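You operate a simulated robot arm through the tools that you are given. There is no shell and no other tool. Be economical: measure what you need, move in short steps, check, and stop when the job is done.

You run a simulated robot arm. Do the job below in one go: nothing can be reset, and whatever is moved stays where it is left.

JOB
Put one of the middle blue weights from the ends bench top on the ends bench shelf. Take the small green block and leave it on top of the stepped plug. Put the oil bottle on the winder deck. Fetch the red tag and set it on the pink paper pad. Take the green tag and put it in the shallow green tray. Push the side pack drawer shut. Take the green ink bottle on the carton stand top and put it away on the console shelf. Pull the upper pack drawer open. Any order will do. Set down upright: oil bottle, green ink bottle.

The check looks at the end state, three seconds after you hand in, the way a careful person would. Anything else that was tipped, shoved, dropped, spilled or broken makes it a failure.

ROBOT AND FRAMES
A 7-joint arm with a two-finger parallel gripper on a trunk, on a base that drives. Base frame: it is fixed to the floor where the robot stands at the start and does not move with it; the origin is under the middle of the robot, x ahead of it, y to its left, z up; the surface under the hand at the start is at about z = 0.76. Readings come in m, rad, newtons and seconds.
With the tool pointing down near the work surface it reaches from about 0.2 to 0.74 m from the robot's upright axis, wherever it stands. Its first joint turns from -2.897 to 2.897 rad. Places, roughly: console shelf (27x19 cm) [10.1, 4.42, 0.36]; ends bench shelf [0.6, 0.4, 0.2]; green ink bottle [6, 0, 0.5]; green tag [0.75, 8, 0.5]; middle blue weight (4x4x2 cm) [0.4, 0.7, 0.8]; oil bottle [1, 6.75, 0.75]; pink paper pad (20x27x2 cm) [5.2, 6.9, 0.8]; red tag [0.75, 7.5, 1.25]; shallow green tray inside (16x18 cm) [0.4, 4.6, 0.8]; side pack drawer [5.1, 1, 0.6]; small green block (6x4x3 cm) [7.8, 4.9, 0.5]; stepped plug (8x8x10 cm) [5.3, 3.9, 0.8]; upper pack drawer [5.3, 1.5, 0.6]; winder deck (12x22 cm) [0.7, 3.36, 0.8]. Payload 1.57 kg.
The TCP is the grasp point between the finger pads, 0.03 m short of the fingertips. In the tool frame z runs along the fingers and y along their closing line. The gripper opens to 0.11 m. The fingers are 0.024 m wide and 0.012 m thick; the gripper's body (0.048 by 0.112 m) begins 0.078 m behind the TCP.
Orientation is that of the tool frame in the base frame, as a unit quaternion [w, x, y, z]. With the fingers straight down and closing along the base's y, the tool's x points along the base's -x, its y along +y and its z along -z.

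CONTROLS
- The arm moves only by the tool drive_tool. Its argument "moves" is a list of rows, each an object of numbers (a shift or turn left out is 0, a gripper value left out holds the last): "tx", "ty", "tz": the shift along the tool's x, y, z in m; "rx", "ry", "rz": the turn, a rotation vector about the tool's x, y, z in rad; "gripper": the gripper command, from -1 (shut) to 1 (fully open), values between in proportion. In form: [{"tx": .., "ty": .., "tz": .., "rx": .., "ry": .., "rz": .., "gripper": ..}, ...]. A call has 1 to 8 rows; each row is the pose to reach, as a shift and turn from the pose commanded when the call began, along the tool's axes at that moment. A row lasts 0.2 s, in which the tool goes at most 0.05 m and 0.15 rad; a call with a longer step from one row to the next is refused whole, and so is a gripper value outside its range. A pose out of reach is approached as far as the arm can. The call stops where the force on the tool passes 40 N (or 10 N more than at its start, if that is more) or the arm is blocked; 0.2 s more then pass. The fingers move at their own pace (about 0.045 m/s each) and stop on an object; they squeeze with about 21 N. The grip force told is the motor's: it shows also when the fingers shut on nothing. Time passes only in rows, and 0.2 s behind the last, so rows that repeat a pose let the fingers close. The reply holds the time, the measured pose of the TCP, the force on the tool along the base axes, the opening and the grip force, in the units named above and with some noise, with the torque about the TCP (base axes, N m) and any sound that the robot's microphone picked up.
- Cameras (640 x 400 px; columns grow to the right, rows downward): "scene" is now at [0.0172, 0.1735, 1.4335]; the picture's right is [0.23, -0.97, 0.00], its down [-0.73, -0.17, -0.66] and it looks along [0.64, 0.15, -0.75] (base axes); focal length 268 px, centre (320, 200). "wrist" rides on the gripper at [0.07, 0.016, -0.141] in the tool frame; the picture's right is [-0.23, 0.97, 0.00], its down [-0.86, -0.20, -0.48] and it looks along [-0.47, -0.11, 0.88] (tool axes); focal length 222 px, centre (320, 200). There is no depth. A picture from a camera that has moved, and an enlarged one, comes with that camera's place and axes in the base frame and with its lens.
- grab_frame(camera): a new picture of that camera. No time passes.
- slide_trunk(by): slides the trunk up (or, below 0, down) by that many m; the arm and the scene camera ride with it, the base frame stays. It gives what a move gives, with no picture.
- steer(legs): drives the robot by 1 to 6 legs, each [ahead, turn to the left] in m and rad, along the robot's own axes; the way and the turn of a leg run together, so that a leg with both is an arc; at most 1.5 m and 3.142 rad a leg. The arm and the cameras ride along, it lands a little off, and it stops where it bumps. It gives what a move gives.
- pan_tilt(pan, tilt): turns the head with the scene camera to pan (to the left, within 2.705 rad either way) and tilt (down, from -0.506 to 1.204), counted from straight ahead of the robot. It gives what a move gives.
- inspect(camera, box): a new picture of the part [left, top, right, bottom] of that camera's present view, enlarged. No time passes.
- hand_in(): hands the job in; it is judged then, once.

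Go step by step. Nothing tells you exact positions but the pictures and the camera data: compare them with the known pose of the tool, close in by small moves and look again before you grip or let go. The budget is 207 turns and 184 pictures, counting those below and the enlarged ones. Unless the task says otherwise, let go and move clear before handing in.

The tools are called after ">>>" by a JSON object that holds its "fn" and its "kwargs". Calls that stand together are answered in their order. drive_tool: Moves the arm, as the interface text tells. Its arguments: {"type":"object","properties":{"moves":{"type":"array","items":{"type":"object","properties":{"tx":{"type":"number"},"ty":{"type":"number"},"tz":{"type":"number"},"rx":{"type":"number"},"ry":{"type":"number"},"rz":{"type":"number"},"gripper":{"type":"number"}}}}},"required":["moves"]} The other tools are called the same way: slide_trunk (by) slides the trunk up or down; steer (legs) drives the base; pan_tilt (pan, tilt) turns the head that bears the scene camera; grab_frame (camera) takes a picture; inspect (camera, box) takes an enlarged picture of a part of a camera's view; hand_in () hands the job in.

At the start:

```text
time_s: 0.0
eef_pos: [0.4123, 0.2491, 1.0463]
tool_rot: [0.0, 0.0, 1.0, 0.001]
contact_force: [0.2, -0.5, -0.3]
wrist_torque: [0.0, -0.02, 0.01]
gripper_width: 0.1102
finger_force: 0.0
trunk travel left (down, up): [-0.375, 0.215]
robot x, y, heading: [-0.0024, -0.0002, -0.002]
head pan, tilt: [0.229, 0.846]
```

scene: 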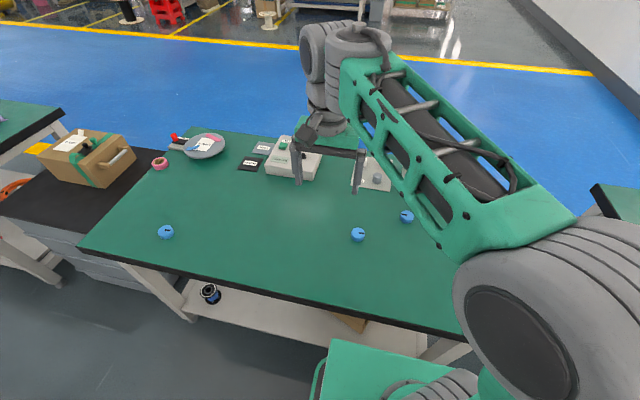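
wrist: 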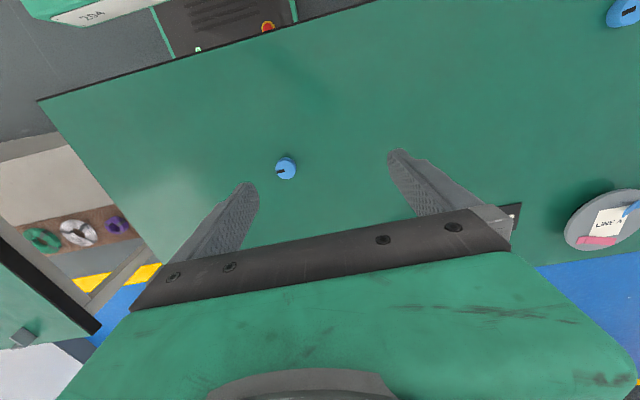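

I see the ends bench with three blue weights on it. I'll enlarge the view to compare their sizes.

>>> {"fn": "inspect", "kwargs": {"camera": "scene", "box": [130, 190, 290, 290]}}

>>> {"fn": "inspect", "kwargs": {"camera": "scene", "box": [300, 180, 460, 280]}}

>>> {"fn": "pan_tilt", "kwargs": {"pan": 0.9, "tilt": 0.6}}

```text
4.00 times, centred on (210, 240) of scene
camera zoom: at [0.0172, 0.1735, 1.4335], right [0.23, -0.97, 0.0], down [-0.73, -0.17, -0.66], along [0.64, 0.15, -0.75], focal length 1072 px, centre (760, 40)
```

zoom: 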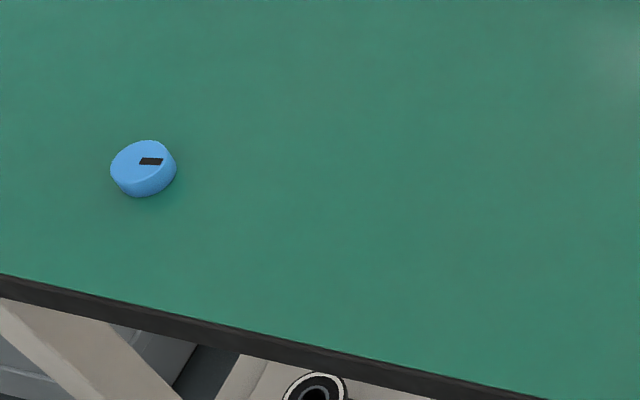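

```text
4.00 times, centred on (380, 230) of scene
camera zoom: at [0.0172, 0.1735, 1.4335], right [0.23, -0.97, 0.0], down [-0.73, -0.17, -0.66], along [0.64, 0.15, -0.75], focal length 1072 px, centre (80, 80)
```

zoom: 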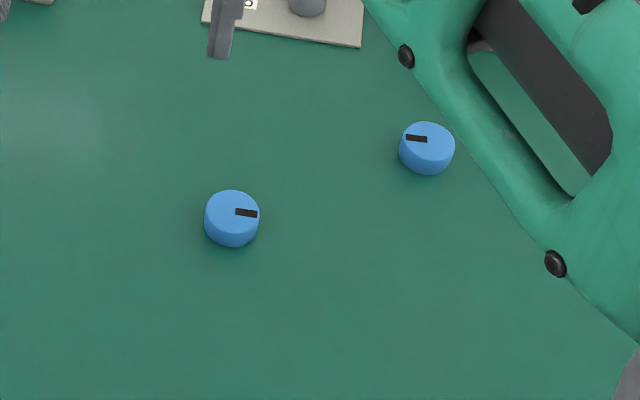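

```text
time_s: 1.1
eef_pos: [0.4124, 0.2487, 1.0475]
tool_rot: [0.0, 0.0, 1.0, 0.0]
contact_force: [-0.4, 0.0, 0.4]
wrist_torque: [-0.01, -0.05, -0.05]
gripper_width: 0.11
finger_force: 0.0
trunk travel left (down, up): [-0.375, 0.215]
robot x, y, heading: [0.0004, -0.0015, -0.0]
head pan, tilt: [0.901, 0.6]
```

Similar-looking weights; the left one matches the listed place. I'll look around for the layout before driving.

>>> {"fn": "grab_frame", "kwargs": {"camera": "scene"}}

>>> {"fn": "pan_tilt", "kwargs": {"pan": 0.0, "tilt": 0.3}}

>>> {"fn": "grab_frame", "kwargs": {"camera": "scene"}}

>>> {"fn": "pan_tilt", "kwargs": {"pan": 1.57, "tilt": 0.3}}

>>> {"fn": "grab_frame", "kwargs": {"camera": "scene"}}

>>> {"fn": "pan_tilt", "kwargs": {"pan": 2.5, "tilt": 0.4}}

>>> {"fn": "grab_frame", "kwargs": {"camera": "scene"}}

```text
179 pictures are left
camera scene: at [-0.0042, 0.225, 1.4542], right [0.78, -0.62, 0.0], down [-0.35, -0.44, -0.82], along [0.51, 0.65, -0.57], focal length 268 px, centre (320, 200)
```

scene: 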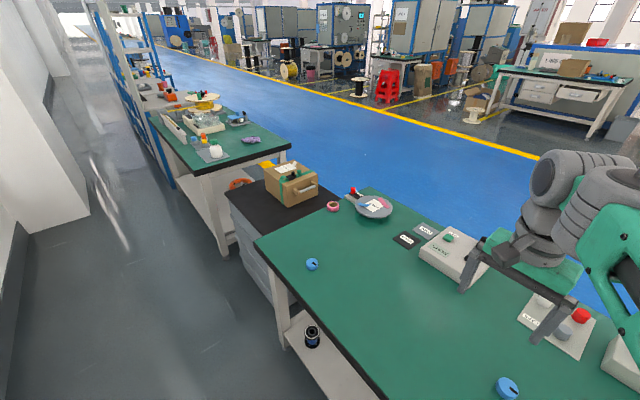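

```text
time_s: 2.2
eef_pos: [0.4117, 0.2503, 1.0466]
tool_rot: [0.0, 0.001, 1.0, 0.001]
contact_force: [0.5, 0.0, 0.2]
wrist_torque: [-0.03, 0.0, 0.0]
gripper_width: 0.1099
finger_force: 0.1
trunk travel left (down, up): [-0.375, 0.215]
robot x, y, heading: [0.0003, -0.0029, -0.006]
head pan, tilt: [0.0, 0.3]
```

```text
178 pictures are left
camera scene: at [0.0343, 0.1559, 1.4817], right [0.0, -1.0, 0.0], down [-0.3, 0.0, -0.96], along [0.96, 0.0, -0.3], focal length 268 px, centre (320, 200)
```

scene: 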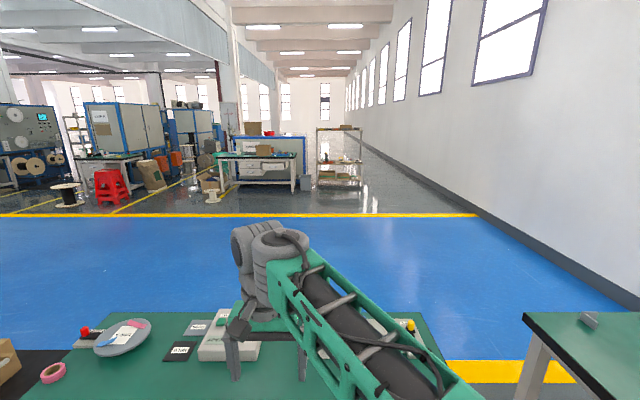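

```text
time_s: 3.9
eef_pos: [0.413, 0.2491, 1.0463]
tool_rot: [0.001, 0.0, 1.0, 0.0]
contact_force: [-0.5, 0.5, -0.6]
wrist_torque: [-0.01, 0.03, 0.01]
gripper_width: 0.1099
finger_force: 0.2
trunk travel left (down, up): [-0.375, 0.215]
robot x, y, heading: [-0.0014, -0.003, 0.003]
head pan, tilt: [1.571, 0.3]
```

```text
177 pictures are left
camera scene: at [-0.059, 0.2492, 1.4817], right [1.0, 0.0, 0.0], down [0.0, -0.3, -0.96], along [0.0, 0.96, -0.3], focal length 268 px, centre (320, 200)
```

scene: 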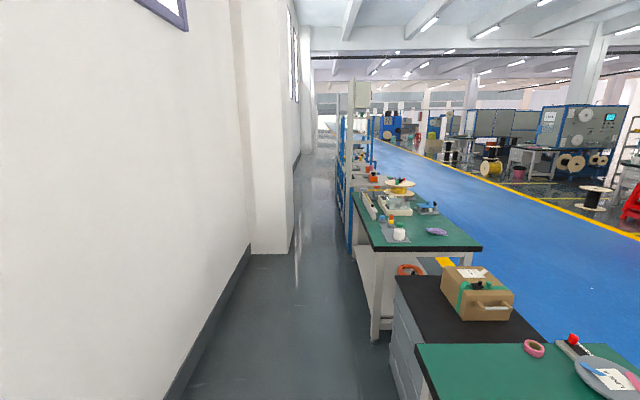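

```text
time_s: 5.1
eef_pos: [0.4127, 0.2497, 1.0465]
tool_rot: [0.001, 0.0, 1.0, -0.001]
contact_force: [0.4, 0.7, -0.6]
wrist_torque: [0.0, 0.01, -0.03]
gripper_width: 0.1101
finger_force: 0.0
trunk travel left (down, up): [-0.375, 0.215]
robot x, y, heading: [0.0012, -0.004, 0.002]
head pan, tilt: [2.499, 0.4]
```

```text
176 pictures are left
camera scene: at [-0.1332, 0.2114, 1.4724], right [0.6, 0.8, 0.0], down [0.31, -0.23, -0.92], along [-0.74, 0.55, -0.39], focal length 268 px, centre (320, 200)
```

scene: 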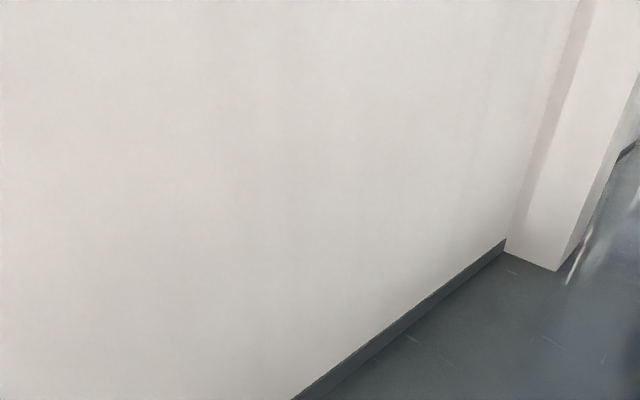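

I stand in an aisle between a row of benches and a wall. Next I'll check my own base footprint and turn towards +y to reach the weight.

>>> {"fn": "pan_tilt", "kwargs": {"pan": 1.0, "tilt": 1.2}}

>>> {"fn": "grab_frame", "kwargs": {"camera": "scene"}}

>>> {"fn": "pan_tilt", "kwargs": {"pan": 2.3, "tilt": 1.1}}

>>> {"fn": "grab_frame", "kwargs": {"camera": "scene"}}

>>> {"fn": "pan_tilt", "kwargs": {"pan": -1.2, "tilt": 0.5}}

>>> {"fn": "grab_frame", "kwargs": {"camera": "scene"}}

```text
time_s: 6.7
eef_pos: [0.4127, 0.2492, 1.0464]
tool_rot: [0.0, 0.0, 1.0, -0.001]
contact_force: [-0.6, -0.1, -0.1]
wrist_torque: [-0.01, 0.0, -0.03]
gripper_width: 0.1099
finger_force: 0.0
trunk travel left (down, up): [-0.375, 0.215]
robot x, y, heading: [0.0009, -0.0005, 0.005]
head pan, tilt: [1.0, 1.201]
```

```text
175 pictures are left
camera scene: at [-0.0289, 0.2029, 1.4096], right [0.84, -0.54, 0.0], down [-0.5, -0.78, -0.36], along [0.2, 0.31, -0.93], focal length 268 px, centre (320, 200)
```

scene: 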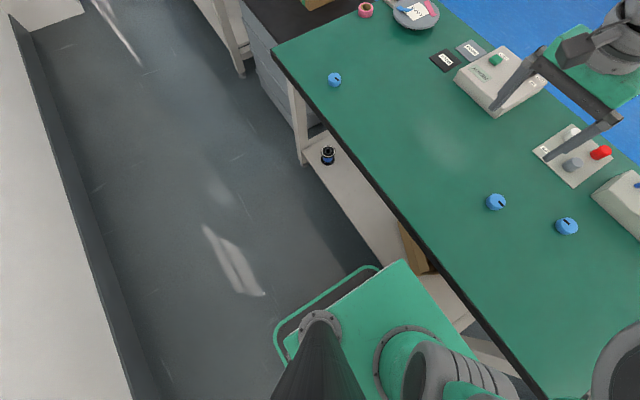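

```text
time_s: 8.2
eef_pos: [0.4129, 0.2495, 1.0478]
tool_rot: [0.0, -0.001, 1.0, 0.0]
contact_force: [-0.1, 0.0, 0.3]
wrist_torque: [0.01, 0.01, -0.01]
gripper_width: 0.1097
finger_force: 0.1
trunk travel left (down, up): [-0.375, 0.215]
robot x, y, heading: [-0.0033, -0.0041, -0.002]
head pan, tilt: [2.3, 1.1]
```

```text
174 pictures are left
camera scene: at [-0.1012, 0.2029, 1.4156], right [0.75, 0.67, 0.0], down [0.59, -0.66, -0.45], along [-0.3, 0.34, -0.89], focal length 268 px, centre (320, 200)
```

scene: 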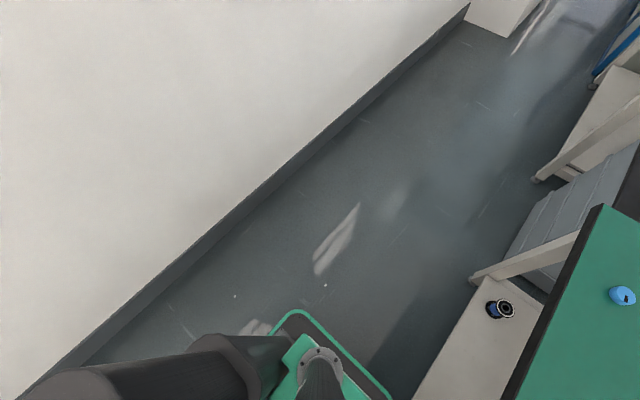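

```text
time_s: 11.1
eef_pos: [0.4135, 0.2498, 1.0477]
tool_rot: [0.0, 0.0, 1.0, 0.0]
contact_force: [-0.2, -0.5, -0.2]
wrist_torque: [-0.01, 0.01, -0.04]
gripper_width: 0.1101
finger_force: 0.0
trunk travel left (down, up): [-0.375, 0.215]
robot x, y, heading: [0.0002, 0.0011, 0.002]
head pan, tilt: [-1.201, 0.499]
```

```text
173 pictures are left
camera scene: at [-0.0262, 0.071, 1.4633], right [-0.93, -0.36, 0.0], down [-0.17, 0.45, -0.88], along [0.32, -0.82, -0.48], focal length 268 px, centre (320, 200)
```

scene: 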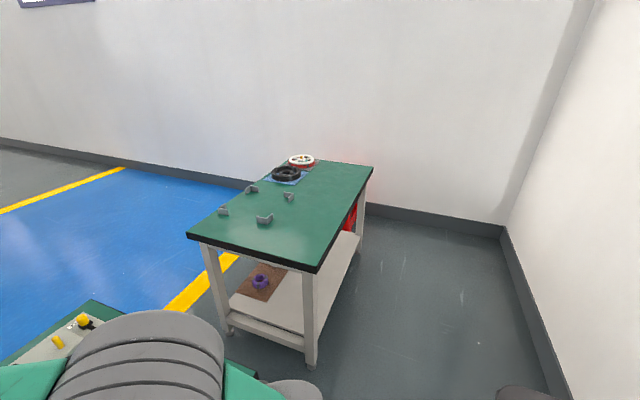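

The base is about 0.5 m square, so I back off from the bench a bit, turn to +y and advance along the aisle.

>>> {"fn": "steer", "kwargs": {"legs": [[-0.12, 0], [0, 1.571], [0.4, 0]]}}

>>> {"fn": "pan_tilt", "kwargs": {"pan": -1.0, "tilt": 0.9}}

>>> {"fn": "grab_frame", "kwargs": {"camera": "scene"}}

>>> {"fn": "grab_frame", "kwargs": {"camera": "wrist"}}

```text
time_s: 18.3
eef_pos: [-0.3874, 0.8069, 1.0453]
tool_rot: [0.0, 0.715, -0.699, 0.0]
contact_force: [-1.0, 0.0, 0.1]
wrist_torque: [0.02, 0.02, -0.02]
gripper_width: 0.1098
finger_force: 0.1
trunk travel left (down, up): [-0.375, 0.215]
robot x, y, heading: [-0.1253, 0.4032, 1.595]
head pan, tilt: [-1.201, 0.499]
```

```text
time_s: 19.2
eef_pos: [-0.3869, 0.8074, 1.0471]
tool_rot: [0.0, 0.715, -0.699, 0.0]
contact_force: [-0.7, 0.1, 0.4]
wrist_torque: [-0.02, 0.01, 0.0]
gripper_width: 0.11
finger_force: 0.0
trunk travel left (down, up): [-0.375, 0.215]
robot x, y, heading: [-0.1324, 0.4001, 1.595]
head pan, tilt: [-1.0, 0.901]
```

```text
172 pictures are left
camera scene: at [-0.2182, 0.3812, 1.4295], right [0.56, -0.83, 0.0], down [-0.65, -0.44, -0.62], along [0.52, 0.35, -0.78], focal length 268 px, centre (320, 200)
```

scene: 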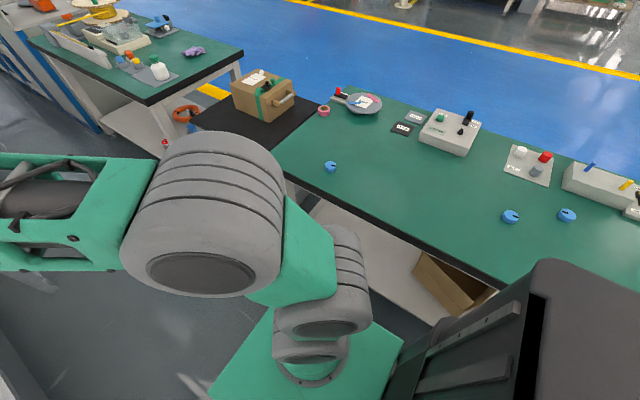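

```text
171 pictures are left
camera wrist: at [-0.4021, 0.738, 1.1879], right [-0.98, 0.21, 0.0], down [0.18, 0.86, 0.48], along [0.1, 0.47, -0.88], focal length 222 px, centre (320, 200)
```

wrist: 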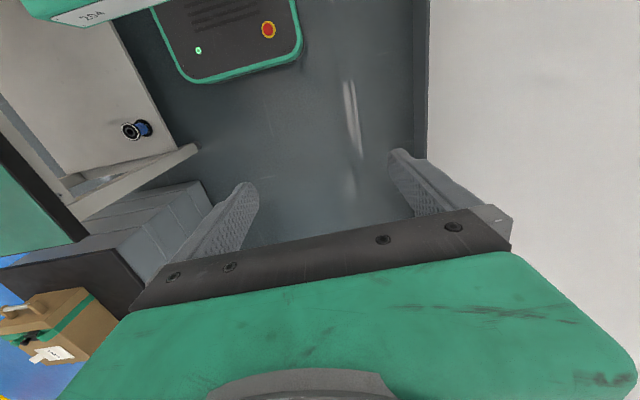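

The weight is at about (0.36, 0.727), the shelf below has a spool and a cardboard box. I swing the tool over towards the weight.

>>> {"fn": "drive_tool", "kwargs": {"moves": [{"ty": -0.048, "tx": 0.006, "rz": 0.1}, {"ty": -0.096, "tx": 0.012, "rz": 0.2}, {"ty": -0.144, "tx": 0.018, "rz": 0.3}, {"ty": -0.192, "tx": 0.024, "rz": 0.4}, {"ty": -0.24, "tx": 0.03, "rz": 0.5}, {"ty": -0.288, "tx": 0.036, "rz": 0.6}, {"ty": -0.336, "tx": 0.042, "rz": 0.7}, {"ty": -0.384, "tx": 0.048, "rz": 0.8}]}}

```text
time_s: 21.0
eef_pos: [-0.0, 0.7687, 1.0463]
tool_rot: [0.0, -0.385, 0.923, 0.0]
contact_force: [0.8, -0.7, 0.1]
wrist_torque: [0.0, -0.04, 0.02]
gripper_width: 0.1102
finger_force: 0.0
trunk travel left (down, up): [-0.375, 0.215]
robot x, y, heading: [-0.125, 0.4029, 1.599]
head pan, tilt: [-1.0, 0.901]
```

>>> {"fn": "drive_tool", "kwargs": {"moves": [{"tx": -0.028, "ty": -0.036, "rz": 0.1}, {"tx": -0.056, "ty": -0.072, "rz": 0.2}, {"tx": -0.084, "ty": -0.107, "rz": 0.3}, {"tx": -0.112, "ty": -0.143, "rz": 0.4}, {"tx": -0.139, "ty": -0.179, "rz": 0.5}, {"tx": -0.167, "ty": -0.215, "rz": 0.6}, {"tx": -0.195, "ty": -0.25, "rz": 0.7}, {"tx": -0.223, "ty": -0.286, "rz": 0.79}]}}

>>> {"fn": "grab_frame", "kwargs": {"camera": "wrist"}}

```text
time_s: 22.8
eef_pos: [0.3592, 0.7263, 1.0469]
tool_rot: [0.0, -0.001, 1.0, 0.0]
contact_force: [-0.2, 0.2, -0.2]
wrist_torque: [0.01, 0.02, -0.01]
gripper_width: 0.11
finger_force: 0.1
trunk travel left (down, up): [-0.375, 0.215]
robot x, y, heading: [-0.1315, 0.3997, 1.595]
head pan, tilt: [-1.0, 0.901]
```

```text
170 pictures are left
camera wrist: at [0.2884, 0.7432, 1.1882], right [0.23, 0.97, 0.0], down [0.86, -0.2, 0.48], along [0.47, -0.11, -0.88], focal length 222 px, centre (320, 200)
```

wrist: 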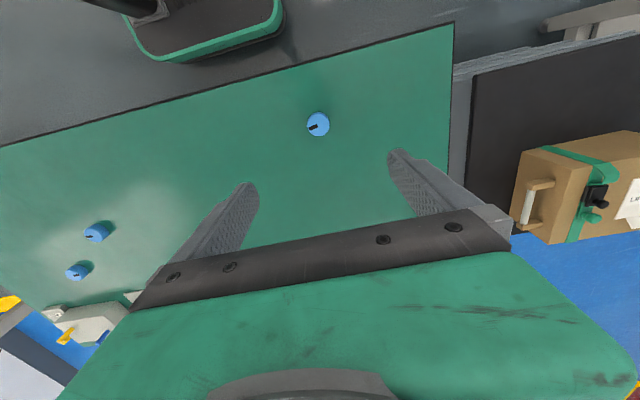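

The weight is confirmed at (0.358, 0.723). I tilt the tool 45° forward so that the same grasp works for laying it on the low shelf.

>>> {"fn": "drive_tool", "kwargs": {"moves": [{"tz": 0.025, "ry": -0.13}, {"tz": 0.05, "ry": -0.26}, {"tz": 0.075, "ry": -0.39}, {"tz": 0.1, "ry": -0.52}, {"tz": 0.12, "ry": -0.65}, {"tz": 0.14, "ry": -0.785}, {"tz": 0.16, "ry": -0.785, "gripper": 0.2}]}}

>>> {"fn": "grab_frame", "kwargs": {"camera": "wrist"}}

>>> {"fn": "grab_frame", "kwargs": {"camera": "scene"}}

```text
time_s: 24.4
eef_pos: [0.4394, 0.7984, 1.0106]
tool_rot: [0.274, 0.0, 0.962, -0.006]
contact_force: [0.8, 0.2, 0.9]
wrist_torque: [0.03, 0.01, -0.02]
gripper_width: 0.076
finger_force: 0.1
out of reach, approached as far as the arm can: row 1, 2, 3, 4, 5, 6, 7
trunk travel left (down, up): [-0.375, 0.215]
robot x, y, heading: [-0.1296, 0.4019, 1.592]
head pan, tilt: [-1.0, 0.901]
```

```text
169 pictures are left
camera wrist: at [0.3048, 0.816, 1.0947], right [0.2, 0.97, 0.11], down [0.47, -0.19, 0.86], along [0.86, -0.11, -0.5], focal length 222 px, centre (320, 200)
```

wrist: 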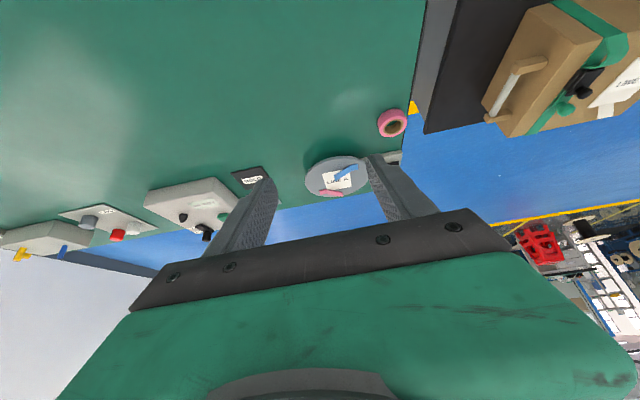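

```text
168 pictures are left
camera scene: at [-0.218, 0.3812, 1.4294], right [0.56, -0.83, 0.0], down [-0.65, -0.44, -0.62], along [0.52, 0.35, -0.78], focal length 268 px, centre (320, 200)
```

scene: 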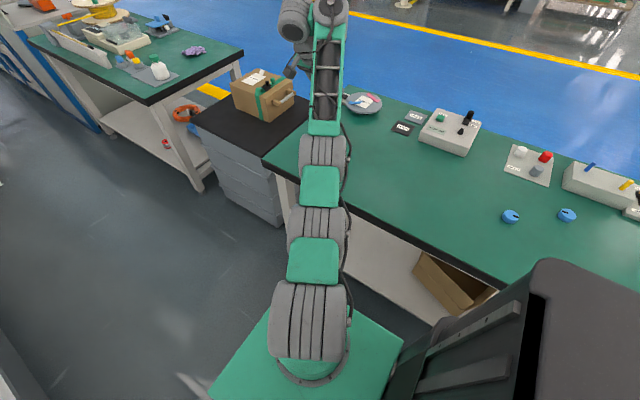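

The tilted pose was out of reach with the present trunk height. I'll go back to the upright pose first, then change the trunk height.

>>> {"fn": "drive_tool", "kwargs": {"moves": [{"tx": -0.02, "tz": -0.02, "ry": 0.13}, {"tx": -0.04, "tz": -0.04, "ry": 0.26}, {"tx": -0.06, "tz": -0.06, "ry": 0.39}, {"tx": -0.08, "tz": -0.08, "ry": 0.52}, {"tx": -0.1, "tz": -0.1, "ry": 0.65}, {"tx": -0.113, "tz": -0.113, "ry": 0.785}]}}

```text
time_s: 25.8
eef_pos: [0.3435, 0.7481, 1.0663]
tool_rot: [-0.085, 0.001, 0.996, -0.005]
contact_force: [-0.1, 1.3, 0.3]
wrist_torque: [-0.09, 0.02, 0.05]
gripper_width: 0.0658
finger_force: 0.0
out of reach, approached as far as the arm can: row 2, 3, 4, 5, 6
trunk travel left (down, up): [-0.375, 0.215]
robot x, y, heading: [-0.1267, 0.3993, 1.594]
head pan, tilt: [-1.0, 0.901]
```

>>> {"fn": "drive_tool", "kwargs": {"moves": [{"tx": -0.01, "ty": -0.006, "tz": 0.04, "ry": -0.04, "gripper": 0.3}, {"tx": -0.02, "ty": -0.012, "tz": 0.08, "ry": -0.08}, {"tx": -0.03, "ty": -0.018, "tz": 0.12, "ry": -0.12}, {"tx": -0.042, "ty": -0.025, "tz": 0.161, "ry": -0.17}]}}

```text
time_s: 26.8
eef_pos: [0.3603, 0.7215, 0.9028]
tool_rot: [0.002, 0.001, 1.0, -0.003]
contact_force: [0.0, 0.0, -0.5]
wrist_torque: [-0.02, 0.0, -0.02]
gripper_width: 0.0714
finger_force: 0.1
trunk travel left (down, up): [-0.375, 0.215]
robot x, y, heading: [-0.1289, 0.3985, 1.594]
head pan, tilt: [-1.0, 0.901]
```

Now upright over the weight at z 0.90 and in reach. I try the tilt again from here in smaller amount.

>>> {"fn": "drive_tool", "kwargs": {"moves": [{"ry": -0.12}, {"ry": -0.24}, {"ry": -0.36}, {"ry": -0.48}, {"ry": -0.6}]}}

```text
time_s: 28.0
eef_pos: [0.3582, 0.7222, 0.9021]
tool_rot: [0.298, 0.0, 0.954, -0.004]
contact_force: [0.5, 1.2, -0.6]
wrist_torque: [-0.01, -0.02, 0.0]
gripper_width: 0.0717
finger_force: 0.0
trunk travel left (down, up): [-0.375, 0.215]
robot x, y, heading: [-0.1317, 0.3979, 1.595]
head pan, tilt: [-1.0, 0.901]
```

>>> {"fn": "drive_tool", "kwargs": {"moves": [{"tx": 0.018, "tz": 0.017, "ry": -0.06}, {"tx": 0.036, "tz": 0.034, "ry": -0.12}, {"tx": 0.054, "tz": 0.05, "ry": -0.185}]}}

>>> {"fn": "grab_frame", "kwargs": {"camera": "wrist"}}

```text
time_s: 28.8
eef_pos: [0.3419, 0.7213, 0.8303]
tool_rot: [0.385, -0.001, 0.923, -0.003]
contact_force: [0.1, -0.3, 0.3]
wrist_torque: [-0.01, -0.03, 0.01]
gripper_width: 0.0716
finger_force: 0.0
trunk travel left (down, up): [-0.375, 0.215]
robot x, y, heading: [-0.1253, 0.4038, 1.594]
head pan, tilt: [-1.0, 0.901]
```

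```text
167 pictures are left
camera wrist: at [0.1925, 0.7381, 0.88], right [0.16, 0.97, 0.15], down [0.26, -0.19, 0.95], along [0.95, -0.11, -0.29], focal length 222 px, centre (320, 200)
```

wrist: 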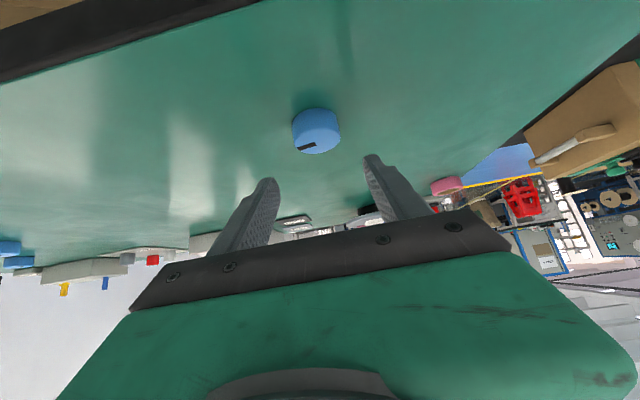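

>>> {"fn": "drive_tool", "kwargs": {"moves": [{"tx": 0.013, "tz": 0.013, "ty": 0.001}, {"tx": 0.026, "tz": 0.026, "ty": 0.002}, {"tx": 0.026, "tz": 0.026, "ty": 0.002, "gripper": -1}, {"tx": 0.026, "tz": 0.026, "ty": 0.002}, {"tx": 0.026, "tz": 0.026, "ty": 0.002}, {"tx": 0.026, "tz": 0.026, "ty": 0.002}]}}

>>> {"fn": "grab_frame", "kwargs": {"camera": "wrist"}}

```text
time_s: 30.2
eef_pos: [0.3426, 0.7231, 0.7933]
tool_rot: [0.384, -0.002, 0.923, -0.004]
contact_force: [1.0, 2.1, 0.9]
wrist_torque: [0.14, -0.02, 0.03]
gripper_width: 0.039
finger_force: 21.4
trunk travel left (down, up): [-0.375, 0.215]
robot x, y, heading: [-0.1285, 0.403, 1.597]
head pan, tilt: [-1.0, 0.901]
```

```text
166 pictures are left
camera wrist: at [0.1928, 0.7404, 0.8439], right [0.16, 0.97, 0.15], down [0.26, -0.19, 0.95], along [0.95, -0.11, -0.29], focal length 222 px, centre (320, 200)
```

wrist: 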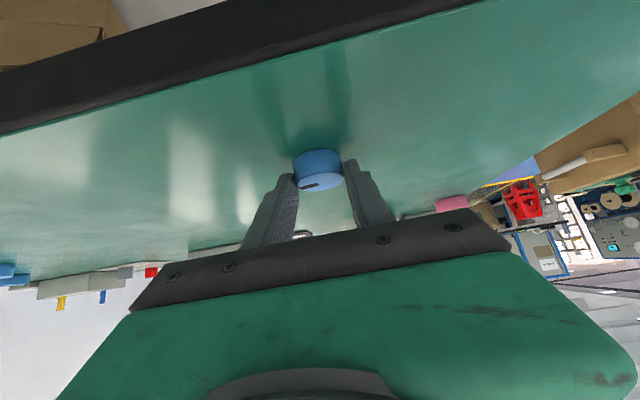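

The weight is gripped. I lift it, draw it back from the bench and shift the base away from the bench so there is room to lower it in front of the shelf.

>>> {"fn": "drive_tool", "kwargs": {"moves": [{"tx": -0.03, "tz": -0.03}, {"tx": -0.06, "tz": -0.06}, {"tx": -0.09, "tz": -0.09}, {"tx": -0.106, "tz": -0.106, "ty": -0.02}, {"tx": -0.08, "tz": -0.13, "ty": -0.05}, {"tx": -0.055, "tz": -0.155, "ty": -0.07}, {"tx": -0.03, "tz": -0.18, "ty": -0.1}, {"tx": -0.007, "tz": -0.205, "ty": -0.12}]}}

>>> {"fn": "steer", "kwargs": {"legs": [[0, 1.25], [0.24, 0], [0, -1.27]]}}

>>> {"fn": "grab_frame", "kwargs": {"camera": "scene"}}

```text
time_s: 32.2
eef_pos: [0.2065, 0.5769, 0.9084]
tool_rot: [0.349, 0.012, 0.935, -0.064]
contact_force: [-0.4, -0.1, -1.9]
wrist_torque: [0.0, 0.02, 0.04]
gripper_width: 0.0387
finger_force: 21.1
trunk travel left (down, up): [-0.375, 0.215]
robot x, y, heading: [-0.1292, 0.4028, 1.587]
head pan, tilt: [-1.0, 0.901]
stopped in row 8: the arm was blocked; the commanded pose is now the measured one
```

```text
time_s: 40.2
eef_pos: [-0.0193, 0.6383, 0.9062]
tool_rot: [0.347, 0.024, 0.935, -0.07]
contact_force: [-0.8, 1.1, -1.2]
wrist_torque: [0.01, 0.0, -0.04]
gripper_width: 0.0384
finger_force: 21.5
trunk travel left (down, up): [-0.375, 0.215]
robot x, y, heading: [-0.3548, 0.4731, 1.566]
head pan, tilt: [-1.0, 0.901]
```

```text
165 pictures are left
camera scene: at [-0.4477, 0.4539, 1.4294], right [0.54, -0.84, 0.0], down [-0.66, -0.42, -0.62], along [0.52, 0.33, -0.78], focal length 268 px, centre (320, 200)
```

scene: 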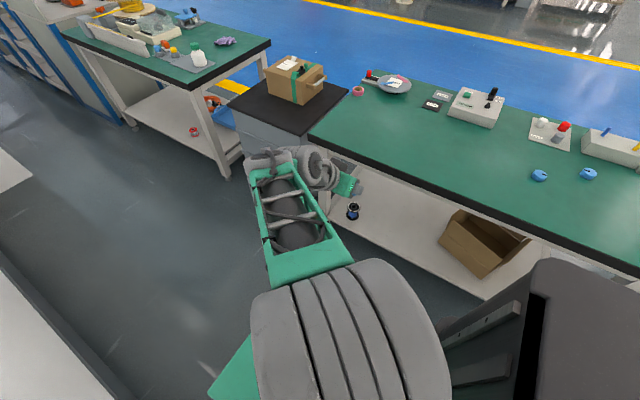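

>>> {"fn": "drive_tool", "kwargs": {"moves": [{"tx": -0.02, "ty": -0.027, "tz": 0.022, "rx": -0.03, "ry": -0.016}, {"tx": -0.042, "ty": -0.054, "tz": 0.045, "rx": -0.06, "ry": -0.032}, {"tx": -0.063, "ty": -0.081, "tz": 0.067, "rx": -0.09, "ry": -0.048}, {"tx": -0.084, "ty": -0.108, "tz": 0.09, "rx": -0.12, "ry": -0.064}, {"tx": -0.105, "ty": -0.135, "tz": 0.1125, "rx": -0.148, "ry": -0.078, "rz": 0.01}]}}

>>> {"fn": "slide_trunk", "kwargs": {"by": -0.2}}

>>> {"fn": "grab_frame", "kwargs": {"camera": "scene"}}

```text
time_s: 41.4
eef_pos: [0.1207, 0.4889, 0.9076]
tool_rot: [0.387, -0.001, 0.922, 0.001]
contact_force: [-0.4, 0.6, -0.8]
wrist_torque: [0.0, 0.03, -0.01]
gripper_width: 0.0388
finger_force: 20.8
trunk travel left (down, up): [-0.375, 0.215]
robot x, y, heading: [-0.3567, 0.4748, 1.566]
head pan, tilt: [-1.0, 0.901]
```

```text
time_s: 43.6
eef_pos: [0.1209, 0.4871, 0.7078]
tool_rot: [0.385, 0.0, 0.923, 0.001]
contact_force: [0.5, -0.3, -2.5]
wrist_torque: [0.01, 0.01, 0.0]
gripper_width: 0.0387
finger_force: 21.5
trunk travel left (down, up): [-0.175, 0.415]
robot x, y, heading: [-0.3597, 0.4696, 1.566]
head pan, tilt: [-1.0, 0.901]
```

```text
164 pictures are left
camera scene: at [-0.4476, 0.4539, 1.2295], right [0.54, -0.84, 0.0], down [-0.66, -0.42, -0.62], along [0.52, 0.33, -0.78], focal length 268 px, centre (320, 200)
```

scene: 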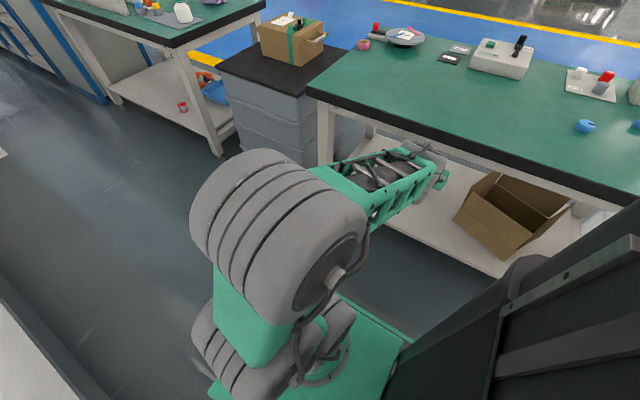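

>>> {"fn": "slide_trunk", "kwargs": {"by": -0.17}}

>>> {"fn": "drive_tool", "kwargs": {"moves": [{"tx": 0.032, "tz": 0.032}, {"tx": 0.064, "tz": 0.064}, {"tx": 0.096, "tz": 0.096}, {"tx": 0.128, "tz": 0.128}, {"tx": 0.16, "tz": 0.16}, {"tx": 0.18, "tz": 0.18}]}}

>>> {"fn": "grab_frame", "kwargs": {"camera": "wrist"}}

>>> {"fn": "grab_frame", "kwargs": {"camera": "scene"}}

```text
time_s: 45.5
eef_pos: [0.1218, 0.4885, 0.5381]
tool_rot: [0.386, 0.0, 0.923, 0.001]
contact_force: [0.0, 0.1, -2.5]
wrist_torque: [-0.03, 0.04, 0.0]
gripper_width: 0.0386
finger_force: 20.8
trunk travel left (down, up): [-0.005, 0.585]
robot x, y, heading: [-0.3586, 0.4686, 1.567]
head pan, tilt: [-1.0, 0.901]
```

```text
time_s: 46.9
eef_pos: [0.122, 0.4878, 0.2841]
tool_rot: [0.386, 0.0, 0.923, 0.0]
contact_force: [-0.5, -0.5, -1.9]
wrist_torque: [0.0, 0.03, -0.02]
gripper_width: 0.0384
finger_force: 21.2
trunk travel left (down, up): [-0.005, 0.585]
robot x, y, heading: [-0.3577, 0.4712, 1.566]
head pan, tilt: [-1.0, 0.901]
```

```text
163 pictures are left
camera wrist: at [-0.0269, 0.5044, 0.3342], right [0.16, 0.97, 0.16], down [0.26, -0.2, 0.94], along [0.95, -0.11, -0.29], focal length 222 px, centre (320, 200)
```

wrist: 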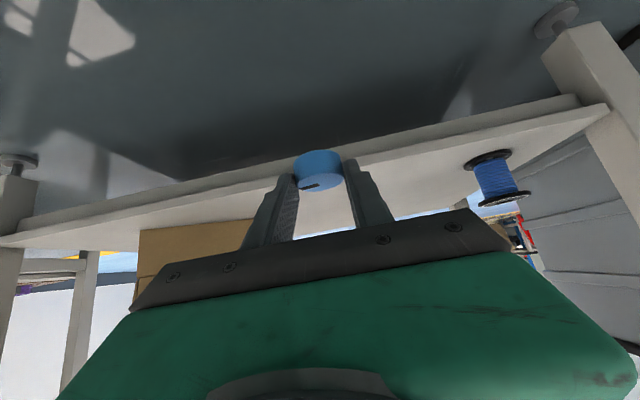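

```text
162 pictures are left
camera scene: at [-0.4477, 0.4539, 1.0595], right [0.54, -0.84, 0.0], down [-0.66, -0.42, -0.62], along [0.52, 0.33, -0.78], focal length 268 px, centre (320, 200)
```

scene: 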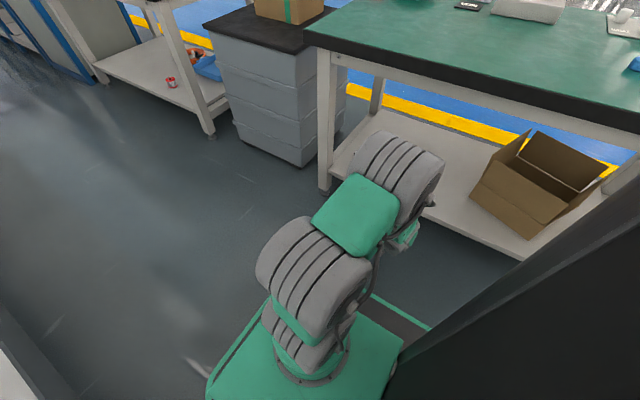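

I move forward over the shelf at clear height, then look before lowering.

>>> {"fn": "drive_tool", "kwargs": {"moves": [{"tx": -0.033, "tz": 0.033}, {"tx": -0.066, "tz": 0.066}, {"tx": -0.099, "tz": 0.099}, {"tx": -0.132, "tz": 0.132}, {"tx": -0.165, "tz": 0.165}, {"tx": -0.195, "tz": 0.195}]}}

>>> {"fn": "grab_frame", "kwargs": {"camera": "wrist"}}

```text
time_s: 48.3
eef_pos: [0.3999, 0.4883, 0.2844]
tool_rot: [0.385, 0.0, 0.923, 0.0]
contact_force: [0.5, -0.5, -1.8]
wrist_torque: [0.03, 0.11, -0.03]
gripper_width: 0.0387
finger_force: 20.9
trunk travel left (down, up): [-0.005, 0.585]
robot x, y, heading: [-0.3591, 0.472, 1.566]
head pan, tilt: [-1.0, 0.901]
```

```text
161 pictures are left
camera wrist: at [0.2498, 0.5049, 0.3348], right [0.16, 0.97, 0.16], down [0.26, -0.2, 0.94], along [0.95, -0.11, -0.29], focal length 222 px, centre (320, 200)
```

wrist: 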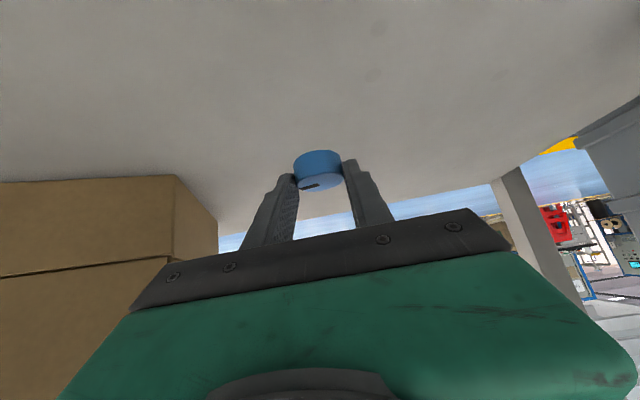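

>>> {"fn": "drive_tool", "kwargs": {"moves": [{"tx": 0.014, "tz": 0.014}, {"tx": 0.028, "tz": 0.028}, {"tx": 0.03, "tz": 0.03}, {"tx": 0.032, "tz": 0.032}]}}

>>> {"fn": "grab_frame", "kwargs": {"camera": "wrist"}}

```text
time_s: 49.3
eef_pos: [0.3988, 0.489, 0.2385]
tool_rot: [0.385, 0.0, 0.923, 0.0]
contact_force: [1.2, 0.3, -2.1]
wrist_torque: [0.04, 0.04, 0.02]
gripper_width: 0.0385
finger_force: 21.3
trunk travel left (down, up): [-0.005, 0.585]
robot x, y, heading: [-0.3559, 0.477, 1.567]
head pan, tilt: [-1.0, 0.901]
```

```text
160 pictures are left
camera wrist: at [0.2495, 0.505, 0.2892], right [0.16, 0.97, 0.16], down [0.26, -0.2, 0.94], along [0.95, -0.11, -0.29], focal length 222 px, centre (320, 200)
```

wrist: 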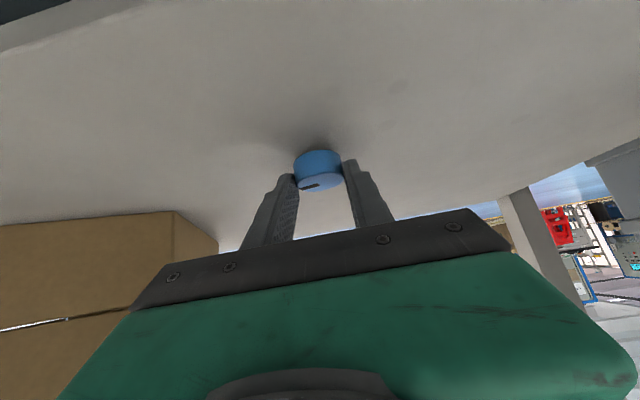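

>>> {"fn": "drive_tool", "kwargs": {"moves": [{"tx": 0.003, "tz": 0.003}, {"tx": 0.006, "tz": 0.006}, {"tx": 0.008, "tz": 0.008}]}}

>>> {"fn": "grab_frame", "kwargs": {"camera": "wrist"}}

```text
time_s: 50.1
eef_pos: [0.4017, 0.4898, 0.232]
tool_rot: [0.388, 0.0, 0.921, 0.001]
contact_force: [-6.2, 0.5, 15.6]
wrist_torque: [0.02, -0.1, -0.06]
gripper_width: 0.0386
finger_force: 20.5
trunk travel left (down, up): [-0.005, 0.585]
robot x, y, heading: [-0.3593, 0.4727, 1.568]
head pan, tilt: [-1.0, 0.901]
```

```text
159 pictures are left
camera wrist: at [0.251, 0.5049, 0.2813], right [0.16, 0.97, 0.16], down [0.25, -0.2, 0.95], along [0.95, -0.11, -0.28], focal length 222 px, centre (320, 200)
```

wrist: 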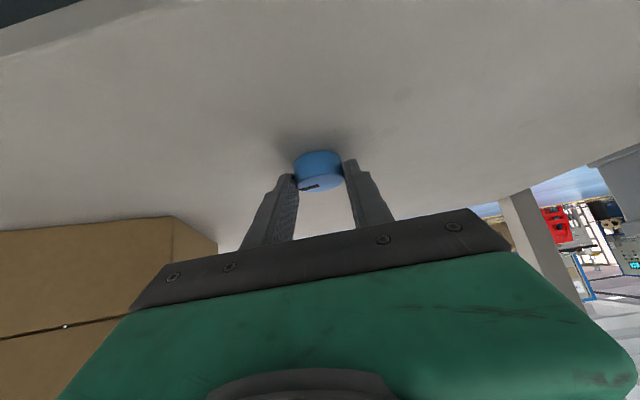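

Contact with the shelf at z≈0.232. I release, then rise slightly and back out along the way I came.

>>> {"fn": "drive_tool", "kwargs": {"moves": [{"tx": -0.002, "tz": -0.002, "gripper": 0.0}, {"tx": -0.002, "tz": -0.002}, {"tx": -0.002, "tz": -0.002}, {"tx": -0.002, "tz": -0.03}, {"tx": -0.005, "tz": -0.07}, {"tx": -0.01, "tz": -0.11}]}}

>>> {"fn": "grab_frame", "kwargs": {"camera": "wrist"}}

```text
time_s: 51.5
eef_pos: [0.3267, 0.4887, 0.3123]
tool_rot: [0.384, 0.0, 0.923, 0.0]
contact_force: [0.2, 0.5, -0.8]
wrist_torque: [0.04, -0.06, 0.02]
gripper_width: 0.055
finger_force: 0.1
trunk travel left (down, up): [-0.005, 0.585]
robot x, y, heading: [-0.3543, 0.4728, 1.561]
head pan, tilt: [-1.0, 0.901]
```

```text
158 pictures are left
camera wrist: at [0.177, 0.5054, 0.3617], right [0.16, 0.97, 0.16], down [0.26, -0.2, 0.94], along [0.95, -0.11, -0.29], focal length 222 px, centre (320, 200)
```

wrist: 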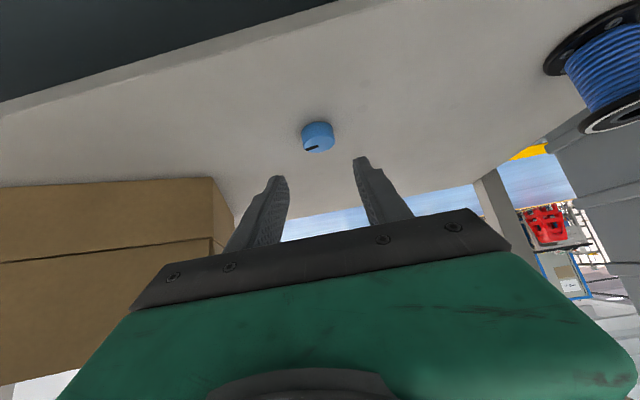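

The weight is on the shelf. I back out, raise the arm and return to upright carry pose.

>>> {"fn": "drive_tool", "kwargs": {"moves": [{"tx": 0.033, "tz": -0.033}, {"tx": 0.066, "tz": -0.066}, {"tx": 0.099, "tz": -0.099}, {"tx": 0.132, "tz": -0.132}, {"tx": 0.148, "tz": -0.148}, {"tx": 0.128, "tz": -0.178}, {"tx": 0.1, "tz": -0.205}, {"tx": 0.07, "tz": -0.23}]}}

>>> {"fn": "slide_trunk", "kwargs": {"by": 0.375}}

>>> {"fn": "pan_tilt", "kwargs": {"pan": 0.0, "tilt": 0.25}}

>>> {"fn": "grab_frame", "kwargs": {"camera": "scene"}}

```text
time_s: 53.3
eef_pos: [0.1155, 0.4887, 0.4241]
tool_rot: [0.385, -0.001, 0.923, 0.001]
contact_force: [0.6, 0.1, -0.1]
wrist_torque: [0.0, -0.03, -0.03]
gripper_width: 0.055
finger_force: 0.1
trunk travel left (down, up): [-0.005, 0.585]
robot x, y, heading: [-0.3626, 0.4727, 1.566]
head pan, tilt: [-1.0, 0.901]
```

```text
time_s: 57.0
eef_pos: [0.1147, 0.4891, 0.8003]
tool_rot: [0.385, -0.001, 0.923, 0.002]
contact_force: [-1.0, -0.3, 0.6]
wrist_torque: [0.0, -0.02, -0.01]
gripper_width: 0.055
finger_force: 0.1
trunk travel left (down, up): [-0.38, 0.21]
robot x, y, heading: [-0.3559, 0.4762, 1.564]
head pan, tilt: [-1.0, 0.901]
```

```text
time_s: 58.2
eef_pos: [0.1145, 0.4892, 0.7992]
tool_rot: [0.386, 0.0, 0.923, 0.001]
contact_force: [-0.1, -0.2, -0.6]
wrist_torque: [0.03, 0.02, 0.01]
gripper_width: 0.0552
finger_force: 0.1
trunk travel left (down, up): [-0.38, 0.21]
robot x, y, heading: [-0.357, 0.473, 1.567]
head pan, tilt: [0.0, 0.25]
```

```text
157 pictures are left
camera scene: at [-0.511, 0.5067, 1.4914], right [1.0, 0.0, 0.0], down [0.0, -0.25, -0.97], along [0.0, 0.97, -0.25], focal length 268 px, centre (320, 200)
```

scene: 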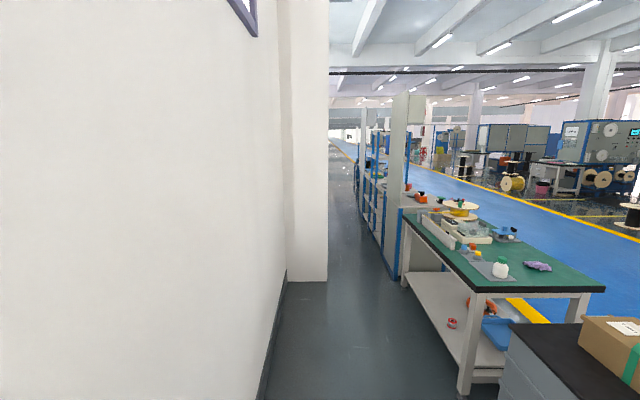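

>>> {"fn": "inspect", "kwargs": {"camera": "scene", "box": [320, 90, 480, 190]}}

>>> {"fn": "inspect", "kwargs": {"camera": "scene", "box": [360, 170, 560, 295]}}

```text
4.00 times, centred on (400, 140) of scene
camera zoom: at [-0.511, 0.5067, 1.4914], right [1.0, 0.0, 0.0], down [0.0, -0.25, -0.97], along [0.0, 0.97, -0.25], focal length 1072 px, centre (0, 440)
```

zoom: 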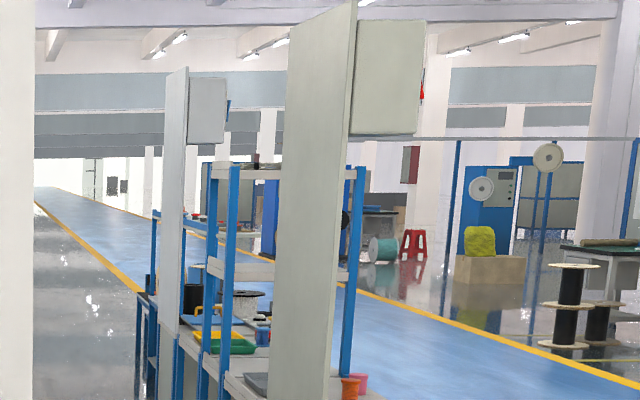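

```text
3.20 times, centred on (460, 232) of scene
camera zoom: at [-0.511, 0.5067, 1.4914], right [1.0, 0.0, 0.0], down [0.0, -0.25, -0.97], along [0.0, 0.97, -0.25], focal length 857 px, centre (-128, 96)
```

zoom: 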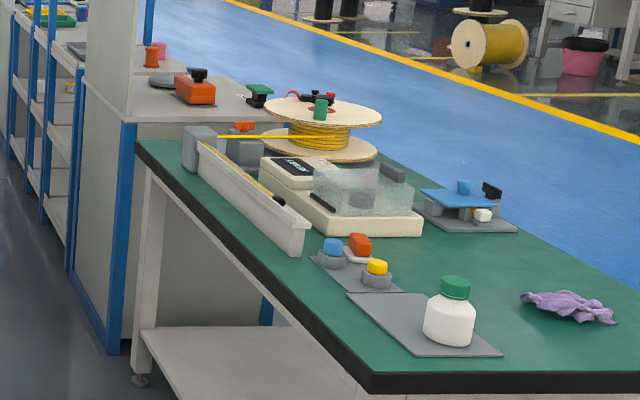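

I need to know the base half-width before passing the column gap (about 0.73 m wide). I look down at my own sides.

>>> {"fn": "pan_tilt", "kwargs": {"pan": 1.3, "tilt": 1.2}}

>>> {"fn": "grab_frame", "kwargs": {"camera": "scene"}}

>>> {"fn": "pan_tilt", "kwargs": {"pan": -0.2, "tilt": 1.2}}

>>> {"fn": "grab_frame", "kwargs": {"camera": "scene"}}

```text
time_s: 59.7
eef_pos: [0.1145, 0.4884, 0.7992]
tool_rot: [0.384, -0.001, 0.923, 0.002]
contact_force: [0.6, 0.3, 0.6]
wrist_torque: [0.03, 0.0, 0.03]
gripper_width: 0.0552
finger_force: 0.1
trunk travel left (down, up): [-0.38, 0.21]
robot x, y, heading: [-0.3558, 0.4723, 1.566]
head pan, tilt: [1.3, 1.201]
```

```text
154 pictures are left
camera scene: at [-0.5653, 0.4285, 1.4147], right [0.27, 0.96, 0.0], down [0.9, -0.25, -0.36], along [-0.35, 0.1, -0.93], focal length 268 px, centre (320, 200)
```

scene: 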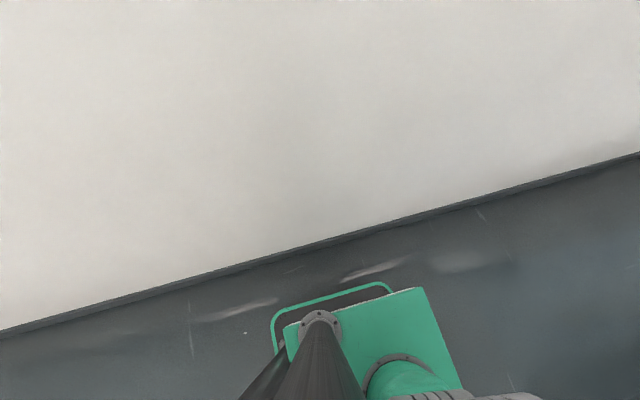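

```text
time_s: 61.3
eef_pos: [0.1142, 0.4885, 0.8009]
tool_rot: [0.384, 0.0, 0.923, 0.0]
contact_force: [0.4, 0.6, -0.2]
wrist_torque: [0.0, 0.01, 0.0]
gripper_width: 0.0551
finger_force: 0.1
trunk travel left (down, up): [-0.38, 0.21]
robot x, y, heading: [-0.3552, 0.4706, 1.57]
head pan, tilt: [-0.201, 1.201]
```

```text
153 pictures are left
camera scene: at [-0.5001, 0.4681, 1.4146], right [0.98, -0.2, 0.0], down [-0.19, -0.91, -0.36], along [0.07, 0.35, -0.93], focal length 268 px, centre (320, 200)
```

scene: 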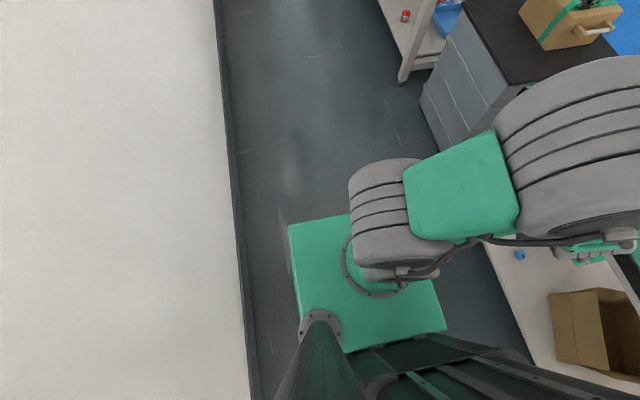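

The base is about 0.43 m wide, so the gap is passable. I untilt the tool, raise it and swing it in front of the robot.

>>> {"fn": "drive_tool", "kwargs": {"moves": [{"tx": -0.02, "tz": -0.02, "ry": 0.13}, {"tx": -0.04, "tz": -0.04, "ry": 0.26}, {"tx": -0.06, "tz": -0.06, "ry": 0.39}, {"tx": -0.08, "tz": -0.08, "ry": 0.52}, {"tx": -0.1, "tz": -0.1, "ry": 0.65}, {"tx": -0.12, "tz": -0.12, "ry": 0.785}]}}

```text
time_s: 62.7
eef_pos: [0.1134, 0.4893, 0.9703]
tool_rot: [0.002, -0.001, 1.0, 0.0]
contact_force: [0.9, 0.5, 0.8]
wrist_torque: [-0.02, 0.02, 0.01]
gripper_width: 0.0551
finger_force: 0.0
trunk travel left (down, up): [-0.38, 0.21]
robot x, y, heading: [-0.3545, 0.4708, 1.569]
head pan, tilt: [-0.201, 1.201]
```

>>> {"fn": "drive_tool", "kwargs": {"moves": [{"tx": 0.017, "ty": 0.039, "rz": -0.098}, {"tx": 0.034, "ty": 0.078, "rz": -0.196}, {"tx": 0.052, "ty": 0.117, "rz": -0.294}, {"tx": 0.069, "ty": 0.156, "rz": -0.392}, {"tx": 0.086, "ty": 0.195, "rz": -0.49}, {"tx": 0.103, "ty": 0.234, "rz": -0.588}, {"tx": 0.12, "ty": 0.273, "rz": -0.686}, {"tx": 0.138, "ty": 0.312, "rz": -0.785}]}}

>>> {"fn": "drive_tool", "kwargs": {"moves": [{"tx": 0.017, "ty": 0.039, "rz": -0.098}, {"tx": 0.034, "ty": 0.078, "rz": -0.196}, {"tx": 0.052, "ty": 0.117, "rz": -0.294}, {"tx": 0.069, "ty": 0.156, "rz": -0.392}, {"tx": 0.086, "ty": 0.195, "rz": -0.49}, {"tx": 0.103, "ty": 0.234, "rz": -0.588}, {"tx": 0.12, "ty": 0.273, "rz": -0.686}, {"tx": 0.138, "ty": 0.312, "rz": -0.785}]}}

>>> {"fn": "steer", "kwargs": {"legs": [[0, -0.279], [1.09, 0], [0, 0.279]]}}

>>> {"fn": "pan_tilt", "kwargs": {"pan": 0.0, "tilt": 0.5}}

>>> {"fn": "grab_frame", "kwargs": {"camera": "scene"}}

```text
time_s: 64.5
eef_pos: [-0.0249, 0.7988, 0.9688]
tool_rot: [0.002, -0.383, 0.924, 0.0]
contact_force: [-0.6, 0.2, 0.2]
wrist_torque: [0.0, -0.01, 0.0]
gripper_width: 0.055
finger_force: 0.0
trunk travel left (down, up): [-0.38, 0.21]
robot x, y, heading: [-0.3577, 0.4689, 1.564]
head pan, tilt: [-0.201, 1.201]
```

```text
time_s: 66.3
eef_pos: [-0.3424, 0.9224, 0.9674]
tool_rot: [-0.002, 0.707, -0.707, 0.003]
contact_force: [0.0, 0.0, 0.7]
wrist_torque: [-0.04, 0.03, -0.02]
gripper_width: 0.055
finger_force: 0.1
trunk travel left (down, up): [-0.38, 0.21]
robot x, y, heading: [-0.3532, 0.4716, 1.573]
head pan, tilt: [-0.201, 1.201]
```

```text
time_s: 73.7
eef_pos: [-0.0363, 1.9654, 0.9665]
tool_rot: [0.002, -0.706, 0.708, -0.002]
contact_force: [0.5, 0.3, 0.1]
wrist_torque: [0.01, 0.0, 0.02]
gripper_width: 0.0551
finger_force: 0.0
trunk travel left (down, up): [-0.38, 0.21]
robot x, y, heading: [-0.0517, 1.5129, 1.567]
head pan, tilt: [-0.201, 1.201]
```

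```text
time_s: 74.8
eef_pos: [-0.0363, 1.9663, 0.9679]
tool_rot: [0.001, -0.706, 0.708, -0.002]
contact_force: [-0.1, -0.5, 0.2]
wrist_torque: [-0.01, -0.01, -0.03]
gripper_width: 0.0549
finger_force: 0.0
trunk travel left (down, up): [-0.38, 0.21]
robot x, y, heading: [-0.0532, 1.5151, 1.565]
head pan, tilt: [0.0, 0.499]
```

```text
152 pictures are left
camera scene: at [-0.2063, 1.5478, 1.4682], right [1.0, -0.01, 0.0], down [0.0, -0.48, -0.88], along [0.01, 0.88, -0.48], focal length 268 px, centre (320, 200)
```

scene: 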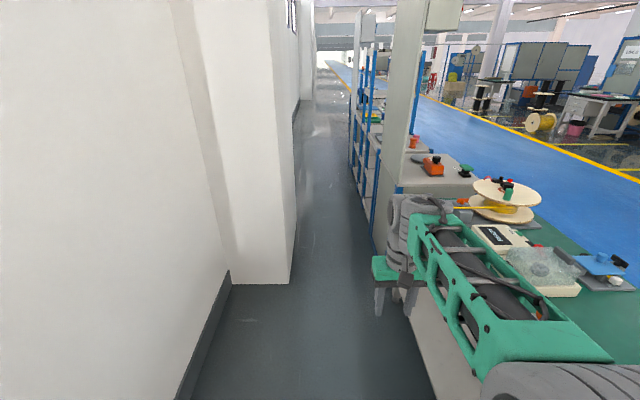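

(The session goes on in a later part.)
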